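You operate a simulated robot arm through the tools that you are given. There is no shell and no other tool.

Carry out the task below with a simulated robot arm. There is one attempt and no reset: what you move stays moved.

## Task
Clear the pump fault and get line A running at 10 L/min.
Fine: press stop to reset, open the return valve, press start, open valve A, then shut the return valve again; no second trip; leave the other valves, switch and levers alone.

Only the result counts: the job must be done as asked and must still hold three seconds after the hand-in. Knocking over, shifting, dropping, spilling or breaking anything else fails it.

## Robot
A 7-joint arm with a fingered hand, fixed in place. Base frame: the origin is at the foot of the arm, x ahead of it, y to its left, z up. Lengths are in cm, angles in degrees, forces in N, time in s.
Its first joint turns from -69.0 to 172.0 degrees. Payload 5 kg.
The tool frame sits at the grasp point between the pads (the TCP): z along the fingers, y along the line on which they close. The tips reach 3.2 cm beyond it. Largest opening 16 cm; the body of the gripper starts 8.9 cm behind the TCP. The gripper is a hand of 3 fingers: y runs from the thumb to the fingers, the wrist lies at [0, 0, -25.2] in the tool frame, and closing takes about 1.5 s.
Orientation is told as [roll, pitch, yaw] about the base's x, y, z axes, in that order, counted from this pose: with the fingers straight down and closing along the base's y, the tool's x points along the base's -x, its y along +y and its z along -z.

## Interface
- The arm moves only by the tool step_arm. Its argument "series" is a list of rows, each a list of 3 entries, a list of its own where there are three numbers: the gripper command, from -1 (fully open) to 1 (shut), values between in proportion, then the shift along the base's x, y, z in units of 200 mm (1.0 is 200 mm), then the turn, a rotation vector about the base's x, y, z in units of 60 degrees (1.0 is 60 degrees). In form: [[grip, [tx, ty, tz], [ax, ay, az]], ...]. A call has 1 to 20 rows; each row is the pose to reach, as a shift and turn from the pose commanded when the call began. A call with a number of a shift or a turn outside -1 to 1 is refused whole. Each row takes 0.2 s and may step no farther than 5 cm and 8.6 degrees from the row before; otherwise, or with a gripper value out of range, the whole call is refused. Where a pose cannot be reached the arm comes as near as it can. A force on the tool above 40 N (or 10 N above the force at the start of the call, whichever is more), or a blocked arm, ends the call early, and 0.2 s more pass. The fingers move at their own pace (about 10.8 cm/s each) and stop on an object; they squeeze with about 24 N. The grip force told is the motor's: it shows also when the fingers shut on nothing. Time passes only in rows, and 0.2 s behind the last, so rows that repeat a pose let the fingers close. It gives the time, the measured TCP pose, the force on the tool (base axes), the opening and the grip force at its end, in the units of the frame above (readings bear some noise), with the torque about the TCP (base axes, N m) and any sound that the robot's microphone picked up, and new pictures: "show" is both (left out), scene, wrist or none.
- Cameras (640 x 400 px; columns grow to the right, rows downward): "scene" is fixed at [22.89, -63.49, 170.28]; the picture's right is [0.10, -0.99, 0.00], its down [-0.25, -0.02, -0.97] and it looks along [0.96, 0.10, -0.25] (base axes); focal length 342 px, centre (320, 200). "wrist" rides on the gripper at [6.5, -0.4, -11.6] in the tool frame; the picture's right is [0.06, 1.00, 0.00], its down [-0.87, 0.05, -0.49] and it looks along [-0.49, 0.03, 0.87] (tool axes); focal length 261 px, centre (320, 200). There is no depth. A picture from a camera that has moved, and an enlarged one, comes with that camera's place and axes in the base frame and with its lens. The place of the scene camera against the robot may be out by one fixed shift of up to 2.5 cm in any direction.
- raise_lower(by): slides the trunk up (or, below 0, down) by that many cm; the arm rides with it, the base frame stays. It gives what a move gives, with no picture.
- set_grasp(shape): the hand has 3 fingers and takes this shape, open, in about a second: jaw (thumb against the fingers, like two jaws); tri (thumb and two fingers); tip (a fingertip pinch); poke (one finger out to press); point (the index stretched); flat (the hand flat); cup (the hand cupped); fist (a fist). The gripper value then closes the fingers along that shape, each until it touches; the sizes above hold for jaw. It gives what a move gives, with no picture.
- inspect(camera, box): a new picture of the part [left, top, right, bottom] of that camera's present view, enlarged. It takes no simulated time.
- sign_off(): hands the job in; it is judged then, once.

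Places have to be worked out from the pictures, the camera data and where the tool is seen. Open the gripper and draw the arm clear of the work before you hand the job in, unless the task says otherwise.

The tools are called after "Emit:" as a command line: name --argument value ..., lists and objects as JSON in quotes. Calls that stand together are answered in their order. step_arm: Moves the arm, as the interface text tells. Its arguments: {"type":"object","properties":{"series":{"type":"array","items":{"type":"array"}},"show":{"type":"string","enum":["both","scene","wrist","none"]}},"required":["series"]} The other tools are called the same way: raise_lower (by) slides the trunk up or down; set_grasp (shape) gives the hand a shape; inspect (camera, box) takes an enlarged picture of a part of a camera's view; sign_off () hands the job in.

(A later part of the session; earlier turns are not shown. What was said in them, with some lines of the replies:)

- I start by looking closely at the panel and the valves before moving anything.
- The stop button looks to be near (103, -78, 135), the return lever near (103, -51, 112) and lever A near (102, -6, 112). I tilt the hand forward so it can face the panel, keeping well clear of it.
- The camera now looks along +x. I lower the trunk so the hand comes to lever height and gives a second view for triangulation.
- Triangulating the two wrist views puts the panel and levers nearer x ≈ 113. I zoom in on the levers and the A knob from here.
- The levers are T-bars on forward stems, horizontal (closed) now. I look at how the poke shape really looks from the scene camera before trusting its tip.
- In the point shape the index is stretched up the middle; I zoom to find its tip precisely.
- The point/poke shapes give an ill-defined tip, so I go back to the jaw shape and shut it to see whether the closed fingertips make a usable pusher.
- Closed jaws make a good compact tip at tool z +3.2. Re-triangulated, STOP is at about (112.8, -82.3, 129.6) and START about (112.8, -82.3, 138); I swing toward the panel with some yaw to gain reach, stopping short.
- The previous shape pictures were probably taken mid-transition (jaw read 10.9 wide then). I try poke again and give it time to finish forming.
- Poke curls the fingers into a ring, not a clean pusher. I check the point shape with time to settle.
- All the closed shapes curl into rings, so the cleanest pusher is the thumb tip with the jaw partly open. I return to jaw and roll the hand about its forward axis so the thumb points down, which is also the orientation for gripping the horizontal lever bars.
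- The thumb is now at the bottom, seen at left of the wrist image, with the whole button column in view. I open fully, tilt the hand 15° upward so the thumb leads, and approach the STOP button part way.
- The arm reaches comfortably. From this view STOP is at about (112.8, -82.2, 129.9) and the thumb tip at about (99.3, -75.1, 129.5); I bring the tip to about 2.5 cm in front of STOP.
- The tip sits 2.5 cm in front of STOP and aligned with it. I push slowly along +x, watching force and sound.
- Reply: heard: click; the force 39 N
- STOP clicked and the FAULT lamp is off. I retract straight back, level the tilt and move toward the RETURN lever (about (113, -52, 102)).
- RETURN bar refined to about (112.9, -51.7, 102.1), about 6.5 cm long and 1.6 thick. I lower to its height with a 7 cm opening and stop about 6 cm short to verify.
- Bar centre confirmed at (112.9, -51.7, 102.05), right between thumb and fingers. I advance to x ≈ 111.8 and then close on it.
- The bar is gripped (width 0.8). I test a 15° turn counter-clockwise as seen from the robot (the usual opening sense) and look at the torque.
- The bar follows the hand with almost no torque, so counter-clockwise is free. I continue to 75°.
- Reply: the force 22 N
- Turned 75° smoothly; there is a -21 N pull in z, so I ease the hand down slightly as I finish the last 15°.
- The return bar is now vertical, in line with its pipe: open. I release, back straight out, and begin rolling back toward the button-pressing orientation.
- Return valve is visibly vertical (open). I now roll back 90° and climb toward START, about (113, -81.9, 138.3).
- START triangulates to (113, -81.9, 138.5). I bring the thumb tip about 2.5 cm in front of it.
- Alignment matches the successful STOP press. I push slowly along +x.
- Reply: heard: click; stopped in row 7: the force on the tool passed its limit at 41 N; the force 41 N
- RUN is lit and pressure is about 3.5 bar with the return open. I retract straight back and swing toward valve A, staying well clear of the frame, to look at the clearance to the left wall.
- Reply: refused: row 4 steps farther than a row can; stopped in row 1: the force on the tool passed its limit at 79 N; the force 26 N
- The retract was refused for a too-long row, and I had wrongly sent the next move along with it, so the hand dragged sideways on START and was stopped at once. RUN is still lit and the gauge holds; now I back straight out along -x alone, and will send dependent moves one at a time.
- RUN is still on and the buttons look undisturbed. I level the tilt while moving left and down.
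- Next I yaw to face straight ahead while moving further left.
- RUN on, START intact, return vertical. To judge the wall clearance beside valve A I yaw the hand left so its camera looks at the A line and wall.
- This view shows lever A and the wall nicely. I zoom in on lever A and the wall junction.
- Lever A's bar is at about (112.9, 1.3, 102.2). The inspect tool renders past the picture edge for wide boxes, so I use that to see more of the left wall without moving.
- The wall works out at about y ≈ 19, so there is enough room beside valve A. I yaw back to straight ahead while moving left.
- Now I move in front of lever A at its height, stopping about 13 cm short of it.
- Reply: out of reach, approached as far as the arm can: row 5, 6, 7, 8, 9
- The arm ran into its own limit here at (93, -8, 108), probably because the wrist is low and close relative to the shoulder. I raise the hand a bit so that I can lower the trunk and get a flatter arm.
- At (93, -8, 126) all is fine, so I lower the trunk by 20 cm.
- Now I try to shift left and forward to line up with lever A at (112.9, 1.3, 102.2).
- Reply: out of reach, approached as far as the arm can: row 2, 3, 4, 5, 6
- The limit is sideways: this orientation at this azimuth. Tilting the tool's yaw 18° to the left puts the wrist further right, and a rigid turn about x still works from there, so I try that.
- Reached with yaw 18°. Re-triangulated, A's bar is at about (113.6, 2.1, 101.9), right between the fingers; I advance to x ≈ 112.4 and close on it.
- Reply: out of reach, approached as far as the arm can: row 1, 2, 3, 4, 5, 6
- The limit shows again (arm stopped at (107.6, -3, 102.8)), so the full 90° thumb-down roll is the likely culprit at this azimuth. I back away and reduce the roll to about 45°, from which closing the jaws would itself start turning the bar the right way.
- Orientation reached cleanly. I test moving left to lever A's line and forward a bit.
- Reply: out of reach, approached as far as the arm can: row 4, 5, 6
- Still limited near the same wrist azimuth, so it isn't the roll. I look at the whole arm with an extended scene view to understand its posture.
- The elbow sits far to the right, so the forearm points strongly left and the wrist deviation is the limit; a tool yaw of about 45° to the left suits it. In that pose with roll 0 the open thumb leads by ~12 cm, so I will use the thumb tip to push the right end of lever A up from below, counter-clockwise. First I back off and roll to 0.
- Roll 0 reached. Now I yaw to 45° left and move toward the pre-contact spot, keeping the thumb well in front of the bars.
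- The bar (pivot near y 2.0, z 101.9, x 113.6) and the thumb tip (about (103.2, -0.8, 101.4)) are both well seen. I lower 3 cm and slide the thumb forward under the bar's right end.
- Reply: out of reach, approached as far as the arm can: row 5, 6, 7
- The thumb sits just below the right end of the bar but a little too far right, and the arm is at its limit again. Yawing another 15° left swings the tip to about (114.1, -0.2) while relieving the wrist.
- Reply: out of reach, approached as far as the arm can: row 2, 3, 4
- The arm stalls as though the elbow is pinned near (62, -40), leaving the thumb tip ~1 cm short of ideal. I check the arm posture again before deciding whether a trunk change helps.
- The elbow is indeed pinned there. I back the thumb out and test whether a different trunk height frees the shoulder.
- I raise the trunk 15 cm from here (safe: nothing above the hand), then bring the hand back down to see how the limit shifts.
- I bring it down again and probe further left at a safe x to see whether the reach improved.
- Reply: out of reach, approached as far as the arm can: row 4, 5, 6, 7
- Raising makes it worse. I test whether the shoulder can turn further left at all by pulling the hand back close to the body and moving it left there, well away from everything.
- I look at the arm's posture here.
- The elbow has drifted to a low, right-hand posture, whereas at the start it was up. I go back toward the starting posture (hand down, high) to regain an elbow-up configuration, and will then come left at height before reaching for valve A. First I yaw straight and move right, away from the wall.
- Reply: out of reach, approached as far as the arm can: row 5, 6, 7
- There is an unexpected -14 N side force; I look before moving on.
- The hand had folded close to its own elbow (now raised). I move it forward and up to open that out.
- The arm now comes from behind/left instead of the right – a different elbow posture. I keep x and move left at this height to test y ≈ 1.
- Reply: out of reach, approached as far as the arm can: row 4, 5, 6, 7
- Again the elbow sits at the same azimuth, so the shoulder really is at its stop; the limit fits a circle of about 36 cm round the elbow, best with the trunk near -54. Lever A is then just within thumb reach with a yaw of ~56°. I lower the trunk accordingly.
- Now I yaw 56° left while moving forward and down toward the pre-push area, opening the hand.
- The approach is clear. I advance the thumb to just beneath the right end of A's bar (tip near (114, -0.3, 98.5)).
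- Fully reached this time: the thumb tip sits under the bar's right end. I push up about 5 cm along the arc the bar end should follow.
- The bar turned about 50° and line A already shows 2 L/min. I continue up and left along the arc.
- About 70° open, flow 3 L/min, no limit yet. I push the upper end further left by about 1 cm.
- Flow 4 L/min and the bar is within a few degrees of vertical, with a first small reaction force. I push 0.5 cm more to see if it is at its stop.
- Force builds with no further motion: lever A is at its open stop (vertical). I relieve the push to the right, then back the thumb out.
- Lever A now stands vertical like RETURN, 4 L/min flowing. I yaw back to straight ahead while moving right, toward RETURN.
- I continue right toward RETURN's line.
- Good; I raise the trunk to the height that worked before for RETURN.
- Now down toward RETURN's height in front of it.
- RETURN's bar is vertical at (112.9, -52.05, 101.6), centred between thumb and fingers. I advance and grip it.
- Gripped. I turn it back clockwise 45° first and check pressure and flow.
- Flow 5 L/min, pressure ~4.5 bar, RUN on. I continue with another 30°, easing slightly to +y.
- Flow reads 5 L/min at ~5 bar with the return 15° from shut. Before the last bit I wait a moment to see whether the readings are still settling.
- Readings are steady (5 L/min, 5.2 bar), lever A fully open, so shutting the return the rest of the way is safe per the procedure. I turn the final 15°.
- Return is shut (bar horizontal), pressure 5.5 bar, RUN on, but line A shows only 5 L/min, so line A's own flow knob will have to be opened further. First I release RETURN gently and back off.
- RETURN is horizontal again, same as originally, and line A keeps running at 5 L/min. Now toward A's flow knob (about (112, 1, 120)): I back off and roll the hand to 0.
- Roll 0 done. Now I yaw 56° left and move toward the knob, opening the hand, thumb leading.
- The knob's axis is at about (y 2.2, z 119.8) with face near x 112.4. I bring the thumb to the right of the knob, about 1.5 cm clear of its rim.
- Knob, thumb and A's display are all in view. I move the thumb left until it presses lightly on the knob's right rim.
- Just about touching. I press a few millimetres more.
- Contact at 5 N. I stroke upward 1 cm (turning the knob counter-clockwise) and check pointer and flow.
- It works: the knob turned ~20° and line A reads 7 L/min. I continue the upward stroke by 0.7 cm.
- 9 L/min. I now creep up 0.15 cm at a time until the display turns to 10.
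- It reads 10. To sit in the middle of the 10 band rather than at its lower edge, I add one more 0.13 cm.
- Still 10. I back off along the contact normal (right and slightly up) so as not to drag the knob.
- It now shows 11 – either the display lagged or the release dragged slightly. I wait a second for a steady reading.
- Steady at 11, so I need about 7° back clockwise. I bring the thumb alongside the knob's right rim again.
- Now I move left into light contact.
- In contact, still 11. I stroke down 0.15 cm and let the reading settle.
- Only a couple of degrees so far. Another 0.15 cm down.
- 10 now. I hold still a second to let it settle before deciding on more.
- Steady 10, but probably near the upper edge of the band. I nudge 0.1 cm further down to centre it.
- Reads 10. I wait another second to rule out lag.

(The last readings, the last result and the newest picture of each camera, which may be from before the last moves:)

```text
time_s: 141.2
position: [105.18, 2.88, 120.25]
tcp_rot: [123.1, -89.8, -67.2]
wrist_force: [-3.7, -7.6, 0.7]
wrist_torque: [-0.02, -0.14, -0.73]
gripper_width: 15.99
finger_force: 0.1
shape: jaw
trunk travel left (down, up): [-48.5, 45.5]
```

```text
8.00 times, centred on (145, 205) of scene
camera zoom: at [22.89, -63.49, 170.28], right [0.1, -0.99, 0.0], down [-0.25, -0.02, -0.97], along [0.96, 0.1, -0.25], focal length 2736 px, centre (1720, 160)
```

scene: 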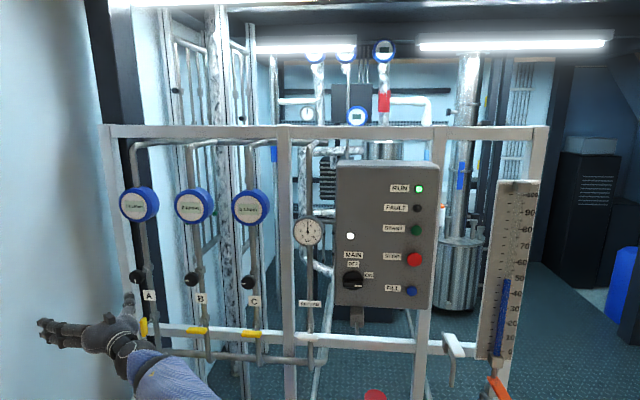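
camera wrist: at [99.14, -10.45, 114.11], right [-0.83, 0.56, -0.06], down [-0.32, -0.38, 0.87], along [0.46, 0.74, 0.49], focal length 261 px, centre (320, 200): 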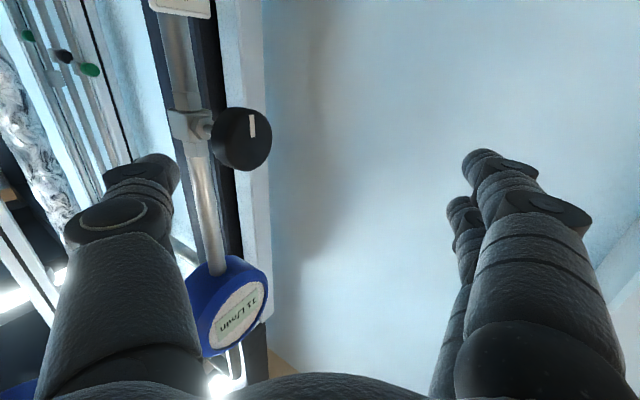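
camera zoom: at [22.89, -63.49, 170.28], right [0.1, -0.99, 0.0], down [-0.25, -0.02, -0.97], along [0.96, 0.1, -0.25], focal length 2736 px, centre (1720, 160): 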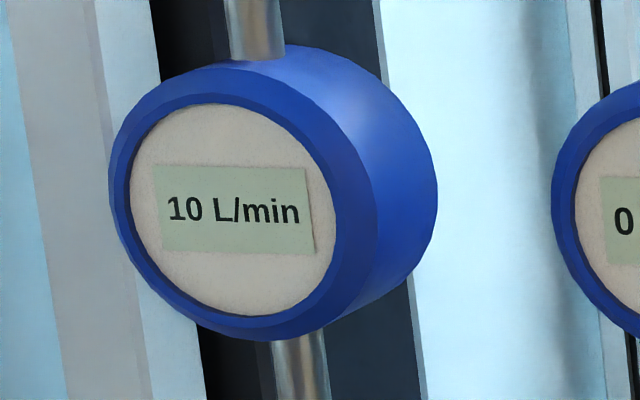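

Stable at 10, with the thumb now level with the knob axis. I withdraw straight to the right.

Emit:
step_arm --series '[[-1, [0, -0.015, 0], [0, 0, 0]], [-1, [0, -0.04, 0], [0, 0, 0]], [-1, [0, -0.08, 0], [0, 0, 0]], [-1, [0, -0.12, 0], [0, 0, 0]], [-1, [0, -0.15, 0], [0, 0, 0]], [-1, [0, -0.15, 0], [0, 0, 0]], [-1, [0, -0.15, 0], [0, 0, 0]], [-1, [0, -0.15, 0], [0, 0, 0]]]' --show "wrist"

Emit:
inspect --camera "scene" --box '[110, 180, 180, 230]'

Emit:
inspect --camera "wrist" --box '[180, 80, 300, 180]'

```text
time_s: 143.0
position: [105.55, -0.08, 120.41]
tcp_rot: [119.1, -89.9, -63.3]
wrist_force: [-0.5, -1.1, -0.6]
wrist_torque: [-0.03, -0.01, 0.01]
gripper_width: 15.97
finger_force: 0.1
shape: jaw
trunk travel left (down, up): [-48.5, 45.5]
camera wrist: at [99.4, -9.75, 113.67], right [-0.83, 0.56, -0.06], down [-0.32, -0.38, 0.87], along [0.46, 0.74, 0.49], focal length 261 px, centre (320, 200)
```

wrist: 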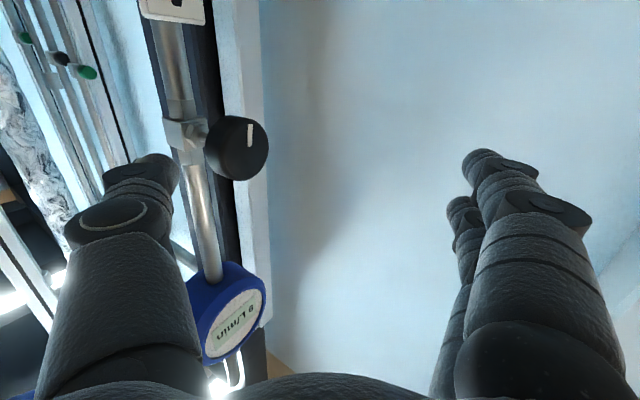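

```text
8.00 times, centred on (145, 205) of scene
camera zoom: at [22.89, -63.49, 170.28], right [0.1, -0.99, 0.0], down [-0.25, -0.02, -0.97], along [0.96, 0.1, -0.25], focal length 2736 px, centre (1720, 160)
```

zoom: 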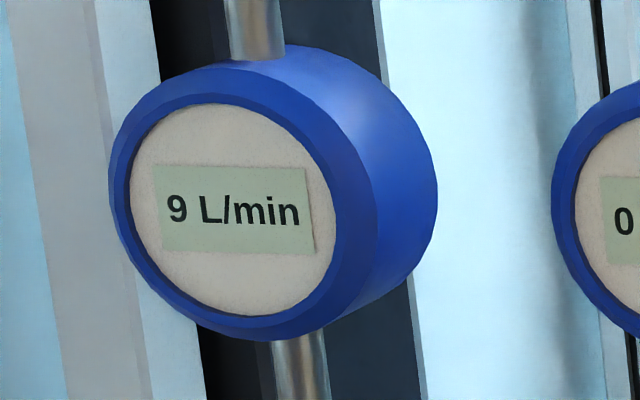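

```text
4.00 times, centred on (240, 130) of wrist
camera zoom: at [99.4, -9.75, 113.67], right [-0.83, 0.56, -0.06], down [-0.32, -0.38, 0.87], along [0.46, 0.74, 0.49], focal length 1043 px, centre (640, 480)
```

zoom: 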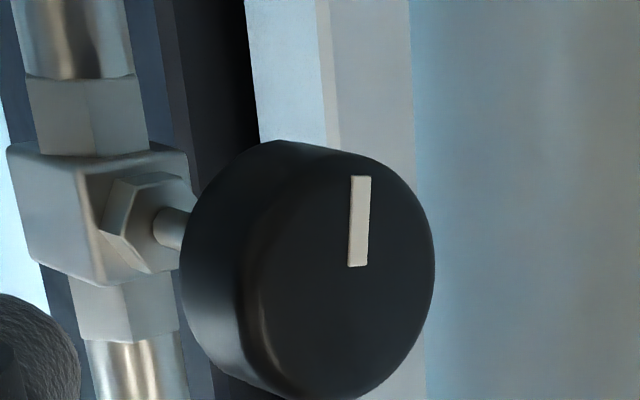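

After release it dropped to 9: the last stroke's tension carries on a bit at release. I re-approach slightly lower with lighter pressure, to stroke upward and stop right when 10 first appears.

Emit:
step_arm --series '[[-1, [0, 0.03, -0.025], [0, 0, 0]], [-1, [0, 0.08, -0.025], [0, 0, 0]], [-1, [0, 0.115, -0.025], [0, 0, 0]], [-1, [0, 0.13, -0.025], [0, 0, 0]], [-1, [0, 0.138, -0.025], [0, 0, 0]], [-1, [0, 0.138, -0.025], [0, 0, 0]]]' --show "none"

Emit:
inspect --camera "scene" --box '[110, 180, 180, 230]'

```text
time_s: 144.4
position: [105.4, 2.68, 119.81]
tcp_rot: [116.0, -89.8, -59.9]
wrist_force: [0.0, -4.4, 0.5]
wrist_torque: [-0.01, 0.05, -0.3]
gripper_width: 15.97
finger_force: 0.0
shape: jaw
trunk travel left (down, up): [-48.5, 45.5]
```

```text
8.00 times, centred on (145, 205) of scene
camera zoom: at [22.89, -63.49, 170.28], right [0.1, -0.99, 0.0], down [-0.25, -0.02, -0.97], along [0.96, 0.1, -0.25], focal length 2736 px, centre (1720, 160)
```

zoom: 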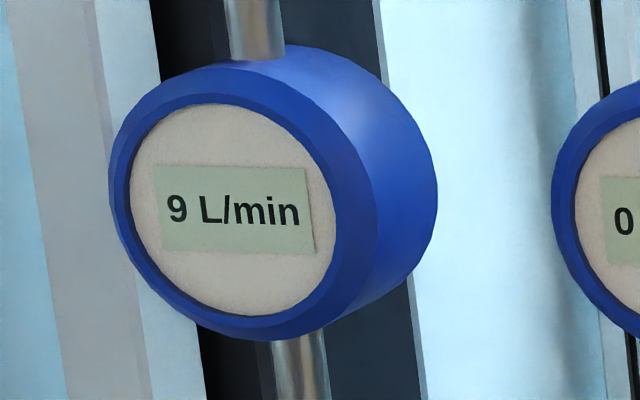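

Light contact (4.4 N), still 9. I stroke up 0.12 cm.

Emit:
step_arm --series '[[-1, [0, 0, 0.003], [0, 0, 0]], [-1, [0, 0, 0.006], [0, 0, 0]], [-1, [0, 0, 0.006], [0, 0, 0]], [-1, [0, 0, 0.006], [0, 0, 0]], [-1, [0, 0, 0.006], [0, 0, 0]]]' --show "none"

Emit:
inspect --camera "scene" --box '[110, 180, 180, 230]'

```text
time_s: 145.6
position: [105.27, 2.64, 119.86]
tcp_rot: [115.4, -89.7, -59.4]
wrist_force: [0.0, -5.0, -1.7]
wrist_torque: [0.07, 0.16, -0.43]
gripper_width: 16.02
finger_force: 0.1
shape: jaw
trunk travel left (down, up): [-48.5, 45.5]
```

```text
8.00 times, centred on (145, 205) of scene
camera zoom: at [22.89, -63.49, 170.28], right [0.1, -0.99, 0.0], down [-0.25, -0.02, -0.97], along [0.96, 0.1, -0.25], focal length 2736 px, centre (1720, 160)
```

zoom: 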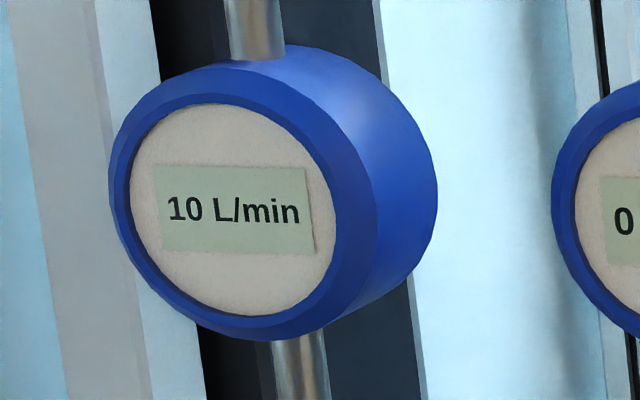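

10 has just come up, with a little upward tension stored. I withdraw straight to the right now.

Emit:
step_arm --series '[[-1, [0, -0.01, 0], [0, 0, 0]], [-1, [0, -0.03, 0], [0, 0, 0]], [-1, [0, -0.06, 0], [0, 0, 0]], [-1, [0, -0.1, 0], [0, 0, 0]], [-1, [0, -0.14, 0], [0, 0, 0]], [-1, [0, -0.14, 0], [0, 0, 0]], [-1, [0, -0.14, 0], [0, 0, 0]], [-1, [0, -0.14, 0], [0, 0, 0]], [-1, [0, -0.14, 0], [0, 0, 0]]]' --show "none"

Emit:
inspect --camera "scene" --box '[110, 180, 180, 230]'

Emit:
inspect --camera "wrist" --box '[180, 80, 300, 180]'

```text
time_s: 147.6
position: [105.49, 0.09, 119.8]
tcp_rot: [118.5, -89.8, -62.6]
wrist_force: [0.0, 0.4, 0.0]
wrist_torque: [-0.01, -0.01, 0.02]
gripper_width: 15.97
finger_force: 0.1
shape: jaw
trunk travel left (down, up): [-48.5, 45.5]
```

```text
8.00 times, centred on (145, 205) of scene
camera zoom: at [22.89, -63.49, 170.28], right [0.1, -0.99, 0.0], down [-0.25, -0.02, -0.97], along [0.96, 0.1, -0.25], focal length 2736 px, centre (1720, 160)
```

zoom: 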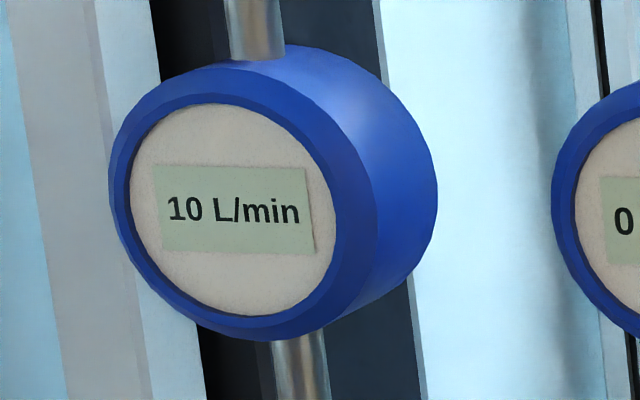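

```text
4.00 times, centred on (240, 130) of wrist
camera zoom: at [99.32, -9.78, 113.18], right [-0.83, 0.56, -0.06], down [-0.32, -0.38, 0.87], along [0.46, 0.74, 0.49], focal length 1043 px, centre (640, 480)
```

zoom: 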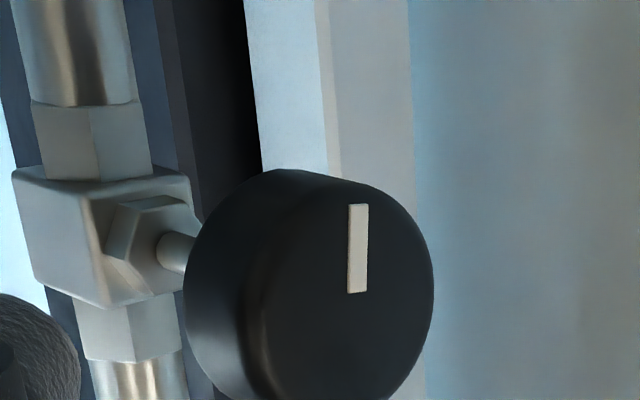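

It holds at 10 after release, though the pointer suggests it is near the low edge (~9.6). I make one more light upward stroke of 0.2 cm to centre it.

Emit:
step_arm --series '[[-1, [0, 0.05, 0], [0, 0, 0]], [-1, [0, 0.1, 0], [0, 0, 0]], [-1, [0, 0.12, 0], [0, 0, 0]], [-1, [0, 0.132, 0], [0, 0, 0]], [-1, [0, 0.132, 0], [0, 0, 0]], [-1, [0, 0.132, 0.004], [0, 0, 0]], [-1, [0, 0.132, 0.007], [0, 0, 0]], [-1, [0, 0.132, 0.01], [0, 0, 0]], [-1, [0, 0.132, 0.01], [0, 0, 0]], [-1, [0, 0.132, 0.01], [0, 0, 0]]]' --show "none"

Emit:
inspect --camera "scene" --box '[110, 180, 180, 230]'

Emit:
inspect --camera "wrist" --box '[140, 80, 260, 180]'

```text
time_s: 149.8
position: [105.38, 2.54, 120.03]
tcp_rot: [113.9, -89.8, -57.7]
wrist_force: [-0.9, -4.1, -2.1]
wrist_torque: [0.01, 0.14, -0.41]
gripper_width: 15.99
finger_force: 0.0
shape: jaw
trunk travel left (down, up): [-48.5, 45.5]
```

```text
8.00 times, centred on (145, 205) of scene
camera zoom: at [22.89, -63.49, 170.28], right [0.1, -0.99, 0.0], down [-0.25, -0.02, -0.97], along [0.96, 0.1, -0.25], focal length 2736 px, centre (1720, 160)
```

zoom: 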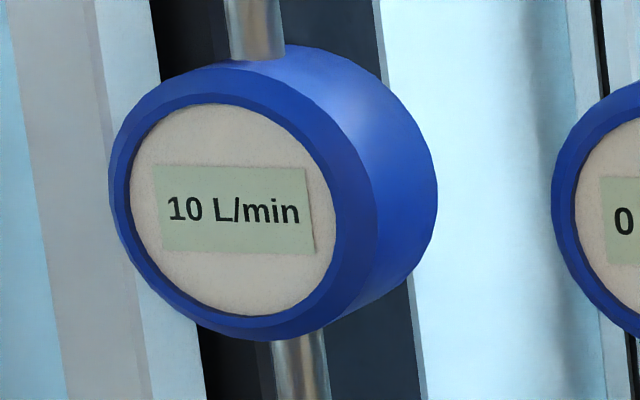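

```text
4.00 times, centred on (200, 130) of wrist
camera zoom: at [99.32, -7.24, 113.42], right [-0.83, 0.56, -0.06], down [-0.32, -0.38, 0.87], along [0.46, 0.74, 0.49], focal length 1043 px, centre (800, 480)
```

zoom: 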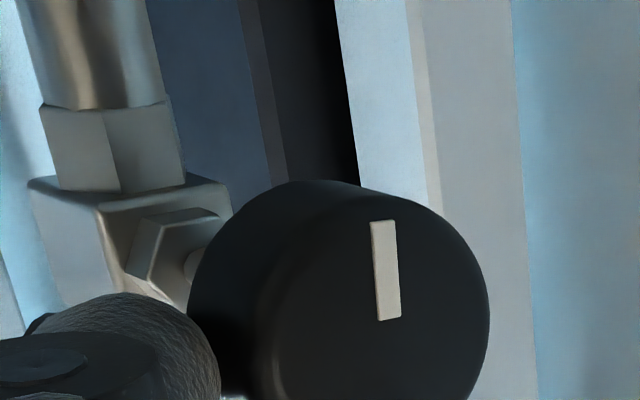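

Still 10 while in contact. I withdraw straight to the right again and check the pointer from the same viewpoint.

Emit:
step_arm --series '[[-1, [0, -0.01, 0], [0, 0, 0]], [-1, [0, -0.03, 0], [0, 0, 0]], [-1, [0, -0.06, 0], [0, 0, 0]], [-1, [0, -0.1, 0], [0, 0, 0]], [-1, [0, -0.132, -0.01], [0, 0, 0]], [-1, [0, -0.132, -0.01], [0, 0, 0]], [-1, [0, -0.132, -0.01], [0, 0, 0]], [-1, [0, -0.132, -0.01], [0, 0, 0]]]' --show "none"

Emit:
inspect --camera "scene" --box '[110, 180, 180, 230]'

Emit:
inspect --camera "wrist" --box '[180, 80, 300, 180]'

```text
time_s: 151.6
position: [105.4, 0.03, 119.85]
tcp_rot: [117.4, -89.9, -61.5]
wrist_force: [-0.5, -0.1, 0.2]
wrist_torque: [0.04, 0.03, -0.01]
gripper_width: 15.99
finger_force: 0.1
shape: jaw
trunk travel left (down, up): [-48.5, 45.5]
```

```text
8.00 times, centred on (145, 205) of scene
camera zoom: at [22.89, -63.49, 170.28], right [0.1, -0.99, 0.0], down [-0.25, -0.02, -0.97], along [0.96, 0.1, -0.25], focal length 2736 px, centre (1720, 160)
```

zoom: 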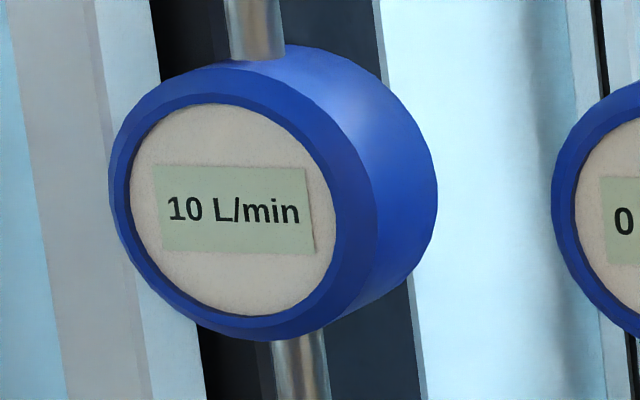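

```text
4.00 times, centred on (240, 130) of wrist
camera zoom: at [99.29, -9.86, 113.24], right [-0.83, 0.56, -0.06], down [-0.32, -0.38, 0.87], along [0.46, 0.74, 0.49], focal length 1043 px, centre (640, 480)
```

zoom: 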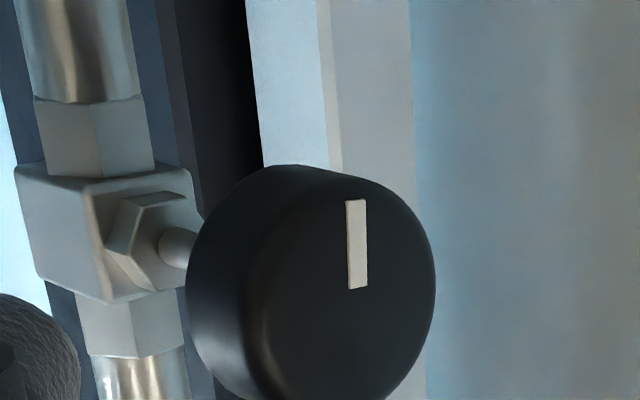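

Still 10, and the pointer has moved to about the middle of the band. Now I draw the hand straight back from the rig.

Emit:
step_arm --series '[[-1, [-0.05, -0.05, 0], [0, 0, 0]], [-1, [-0.25, -0.08, 0.02], [0, 0, 0]], [-1, [-0.45, -0.1, 0.04], [0, 0, 0]], [-1, [-0.65, -0.12, 0.06], [0, 0, 0]], [-1, [-0.72, -0.15, 0.08], [0, 0, 0]]]' --show "none"

```text
time_s: 152.8
position: [91.0, -2.87, 121.54]
tcp_rot: [123.6, -89.9, -67.4]
wrist_force: [-1.2, 0.8, -0.4]
wrist_torque: [-0.03, 0.0, 0.01]
gripper_width: 16.01
finger_force: 0.0
shape: jaw
trunk travel left (down, up): [-48.5, 45.5]
```

I yaw back to straight ahead and move right, away from the wall and the rig.

Emit:
step_arm --series '[[-1, [0.01, -0.12, 0.02], [0, 0, -0.12]], [-0.8, [0.02, -0.24, 0.04], [0, 0, -0.24]], [-0.6, [0.03, -0.36, 0.06], [0, 0, -0.36]], [-0.4, [0.04, -0.48, 0.08], [0, 0, -0.48]], [-0.4, [0.04, -0.6, 0.1], [0, 0, -0.6]], [-0.4, [0.04, -0.72, 0.12], [0, 0, -0.72]], [-0.4, [0.04, -0.84, 0.14], [0, 0, -0.83]], [-0.4, [0.04, -0.98, 0.16], [0, 0, -0.93]]]' --show "none"

```text
time_s: 154.6
position: [91.77, -22.36, 124.72]
tcp_rot: [138.6, -89.8, -138.5]
wrist_force: [0.2, -0.4, 0.0]
wrist_torque: [0.01, 0.03, 0.01]
gripper_width: 11.23
finger_force: 0.1
shape: jaw
trunk travel left (down, up): [-48.5, 45.5]
```

Back a little further with the hand open, then a full check of the rig.

Emit:
step_arm --series '[[-1, [-0.05, -0.2, 0.05], [0, 0, 0]], [-1, [-0.15, -0.4, 0.1], [0, 0, 0]], [-1, [-0.25, -0.6, 0.15], [0, 0, 0]], [-1, [-0.35, -0.8, 0.2], [0, 0, 0]], [-1, [-0.5, -0.95, 0.25], [0, 0, 0]], [-1, [-0.5, -0.95, 0.25], [0, 0, 0]]]' --show "both"

Emit:
inspect --camera "scene" --box '[110, 170, 430, 350]'

Emit:
inspect --camera "scene" --box '[0, 395, 640, 400]'

Emit:
inspect --camera "scene" --box '[110, 180, 180, 230]'

```text
time_s: 156.0
position: [81.86, -41.46, 129.44]
tcp_rot: [107.1, -90.0, -106.7]
wrist_force: [0.0, -0.7, -0.2]
wrist_torque: [0.02, 0.01, -0.02]
gripper_width: 15.97
finger_force: 0.0
shape: jaw
trunk travel left (down, up): [-48.5, 45.5]
camera wrist: at [70.24, -41.94, 122.82], right [0.0, 1.0, -0.06], down [-0.49, 0.05, 0.87], along [0.87, 0.03, 0.49], focal length 261 px, centre (320, 200)
```

scene: 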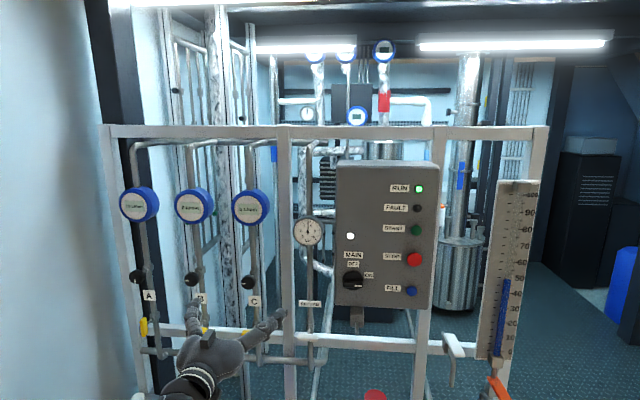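
wrist: 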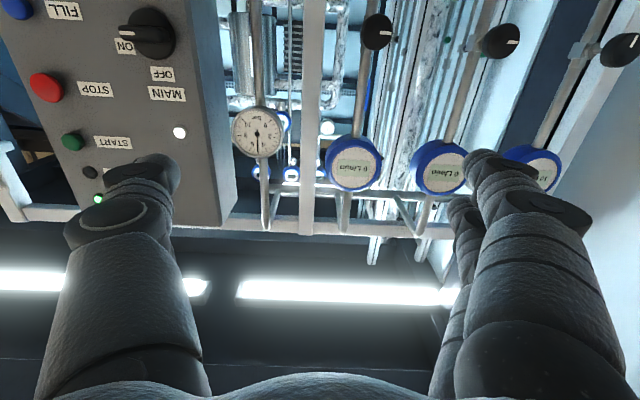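

```text
2.00 times, centred on (270, 260) of scene
camera zoom: at [22.89, -63.49, 170.28], right [0.1, -0.99, 0.0], down [-0.25, -0.02, -0.97], along [0.96, 0.1, -0.25], focal length 684 px, centre (420, 80)
```

zoom: 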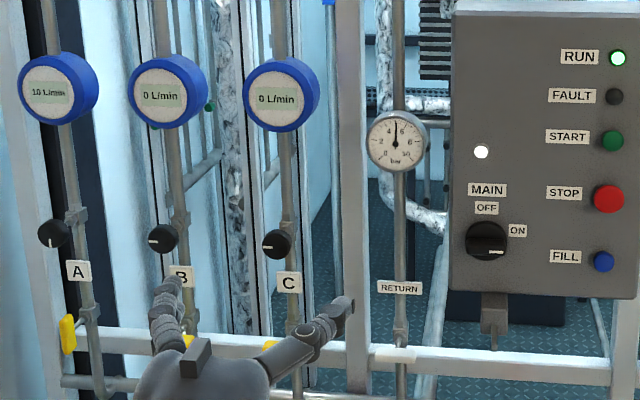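

```text
1.00 times, centred on (320, 398) of scene (not enlarged: the box is as wide or as high as the picture)
camera zoom: at [22.89, -63.49, 170.28], right [0.1, -0.99, 0.0], down [-0.25, -0.02, -0.97], along [0.96, 0.1, -0.25], focal length 342 px, centre (320, 2)
```

zoom: 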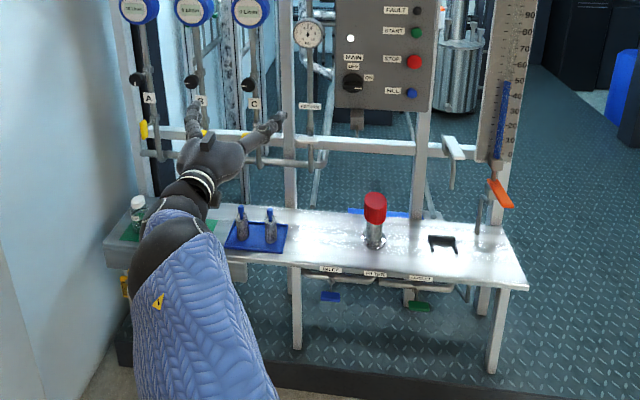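

```text
8.00 times, centred on (145, 205) of scene
camera zoom: at [22.89, -63.49, 170.28], right [0.1, -0.99, 0.0], down [-0.25, -0.02, -0.97], along [0.96, 0.1, -0.25], focal length 2736 px, centre (1720, 160)
```

zoom: 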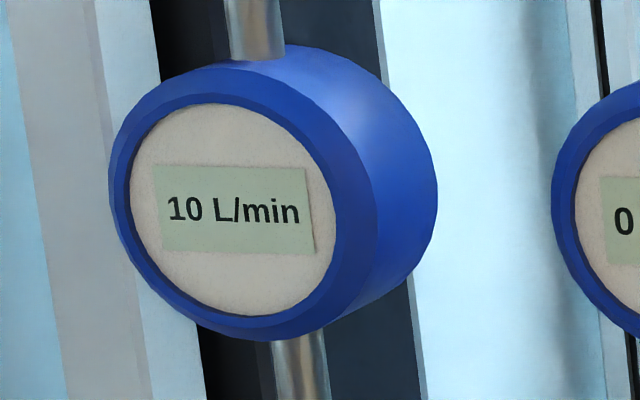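

RUN is lit, no fault, line A reads 10, RETURN horizontal (shut). I lift the arm with the trunk to be well clear and to see the bottles behind it.

Emit:
raise_lower --by 30

Emit:
inspect --camera "scene" --box '[0, 395, 640, 400]'

Emit:
inspect --camera "scene" --box '[110, 260, 350, 370]'

```text
time_s: 159.0
position: [81.79, -41.54, 159.42]
tcp_rot: [112.7, -89.8, -112.3]
wrist_force: [0.1, 0.2, 0.4]
wrist_torque: [0.01, 0.0, -0.03]
gripper_width: 15.99
finger_force: 0.1
shape: jaw
trunk travel left (down, up): [-78.5, 15.5]
```

```text
1.00 times, centred on (320, 398) of scene (not enlarged: the box is as wide or as high as the picture)
camera zoom: at [22.89, -63.49, 170.28], right [0.1, -0.99, 0.0], down [-0.25, -0.02, -0.97], along [0.96, 0.1, -0.25], focal length 342 px, centre (320, 2)
```

zoom: 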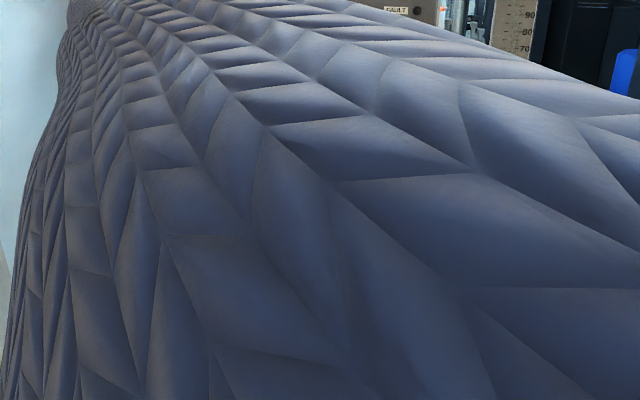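

```text
2.67 times, centred on (230, 315) of scene
camera zoom: at [22.89, -63.49, 170.28], right [0.1, -0.99, 0.0], down [-0.25, -0.02, -0.97], along [0.96, 0.1, -0.25], focal length 912 px, centre (560, -107)
```

zoom: 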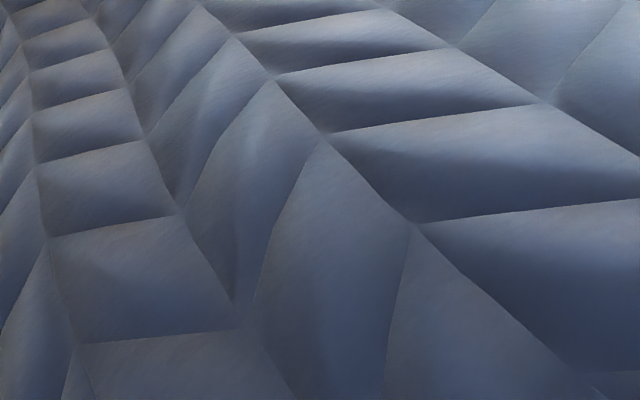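

The arm now blocks the scene camera; I lower the trunk most of the way back for an unobstructed check.

Emit:
raise_lower --by -24

Emit:
inspect --camera "scene" --box '[0, 395, 640, 400]'

Emit:
inspect --camera "scene" --box '[110, 170, 430, 350]'

```text
time_s: 161.5
position: [81.77, -41.58, 135.54]
tcp_rot: [117.9, -89.8, -117.7]
wrist_force: [0.8, -0.3, 0.3]
wrist_torque: [-0.01, 0.03, -0.02]
gripper_width: 15.99
finger_force: 0.0
shape: jaw
trunk travel left (down, up): [-54.5, 39.5]
```

```text
1.00 times, centred on (320, 398) of scene (not enlarged: the box is as wide or as high as the picture)
camera zoom: at [22.89, -63.49, 170.28], right [0.1, -0.99, 0.0], down [-0.25, -0.02, -0.97], along [0.96, 0.1, -0.25], focal length 342 px, centre (320, 2)
```

zoom: 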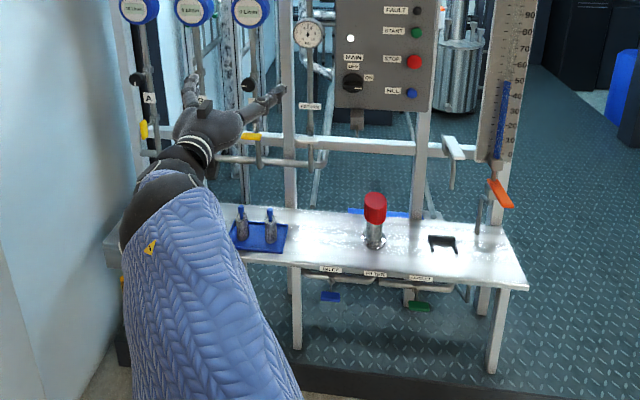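

```text
2.00 times, centred on (270, 260) of scene
camera zoom: at [22.89, -63.49, 170.28], right [0.1, -0.99, 0.0], down [-0.25, -0.02, -0.97], along [0.96, 0.1, -0.25], focal length 684 px, centre (420, 80)
```

zoom: 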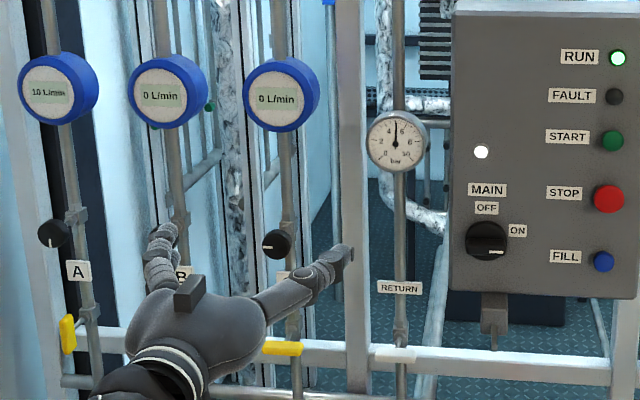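

The pump is running (RUN lit, no fault), RETURN is horizontal and shut, and lever A is open with line A steady at 10 L/min. B and C are unchanged, and the open hand is clear of the rig, so I hand in.

Emit:
sign_off

```text
The job is handed in.
```

The pump fault is cleared and line A was running at 10 L/min, with no second trip, when I handed the job in. The RUN lamp was lit, the FAULT lamp was off, and pressure was about 5 bar.

- **Sequence:** I pressed stop, opened the return valve, pressed start, opened valve A with its yellow lever, then shut the return valve again.
- **Step you did not list:** with the return shut, line A only gave 5 L/min. I opened line A's own black flow knob until the display read 10, and it still read 10 at the last check, about 10 seconds after I let go.
- **Possible concern:** if "leave the other valves alone" was meant to include that knob, this step breaks it. I judged the 10 L/min target required it.
- **One slip:** after pressing start, one of my moves was refused and the next one dragged the hand sideways on the START button. It stopped on force at 79 N. The button looked intact and the pump kept running.
- **Left alone:** I did not touch valves B and C, the main switch or the other levers. I saw nothing knocked over, but the arm hid two of the bench bottles in my last view.
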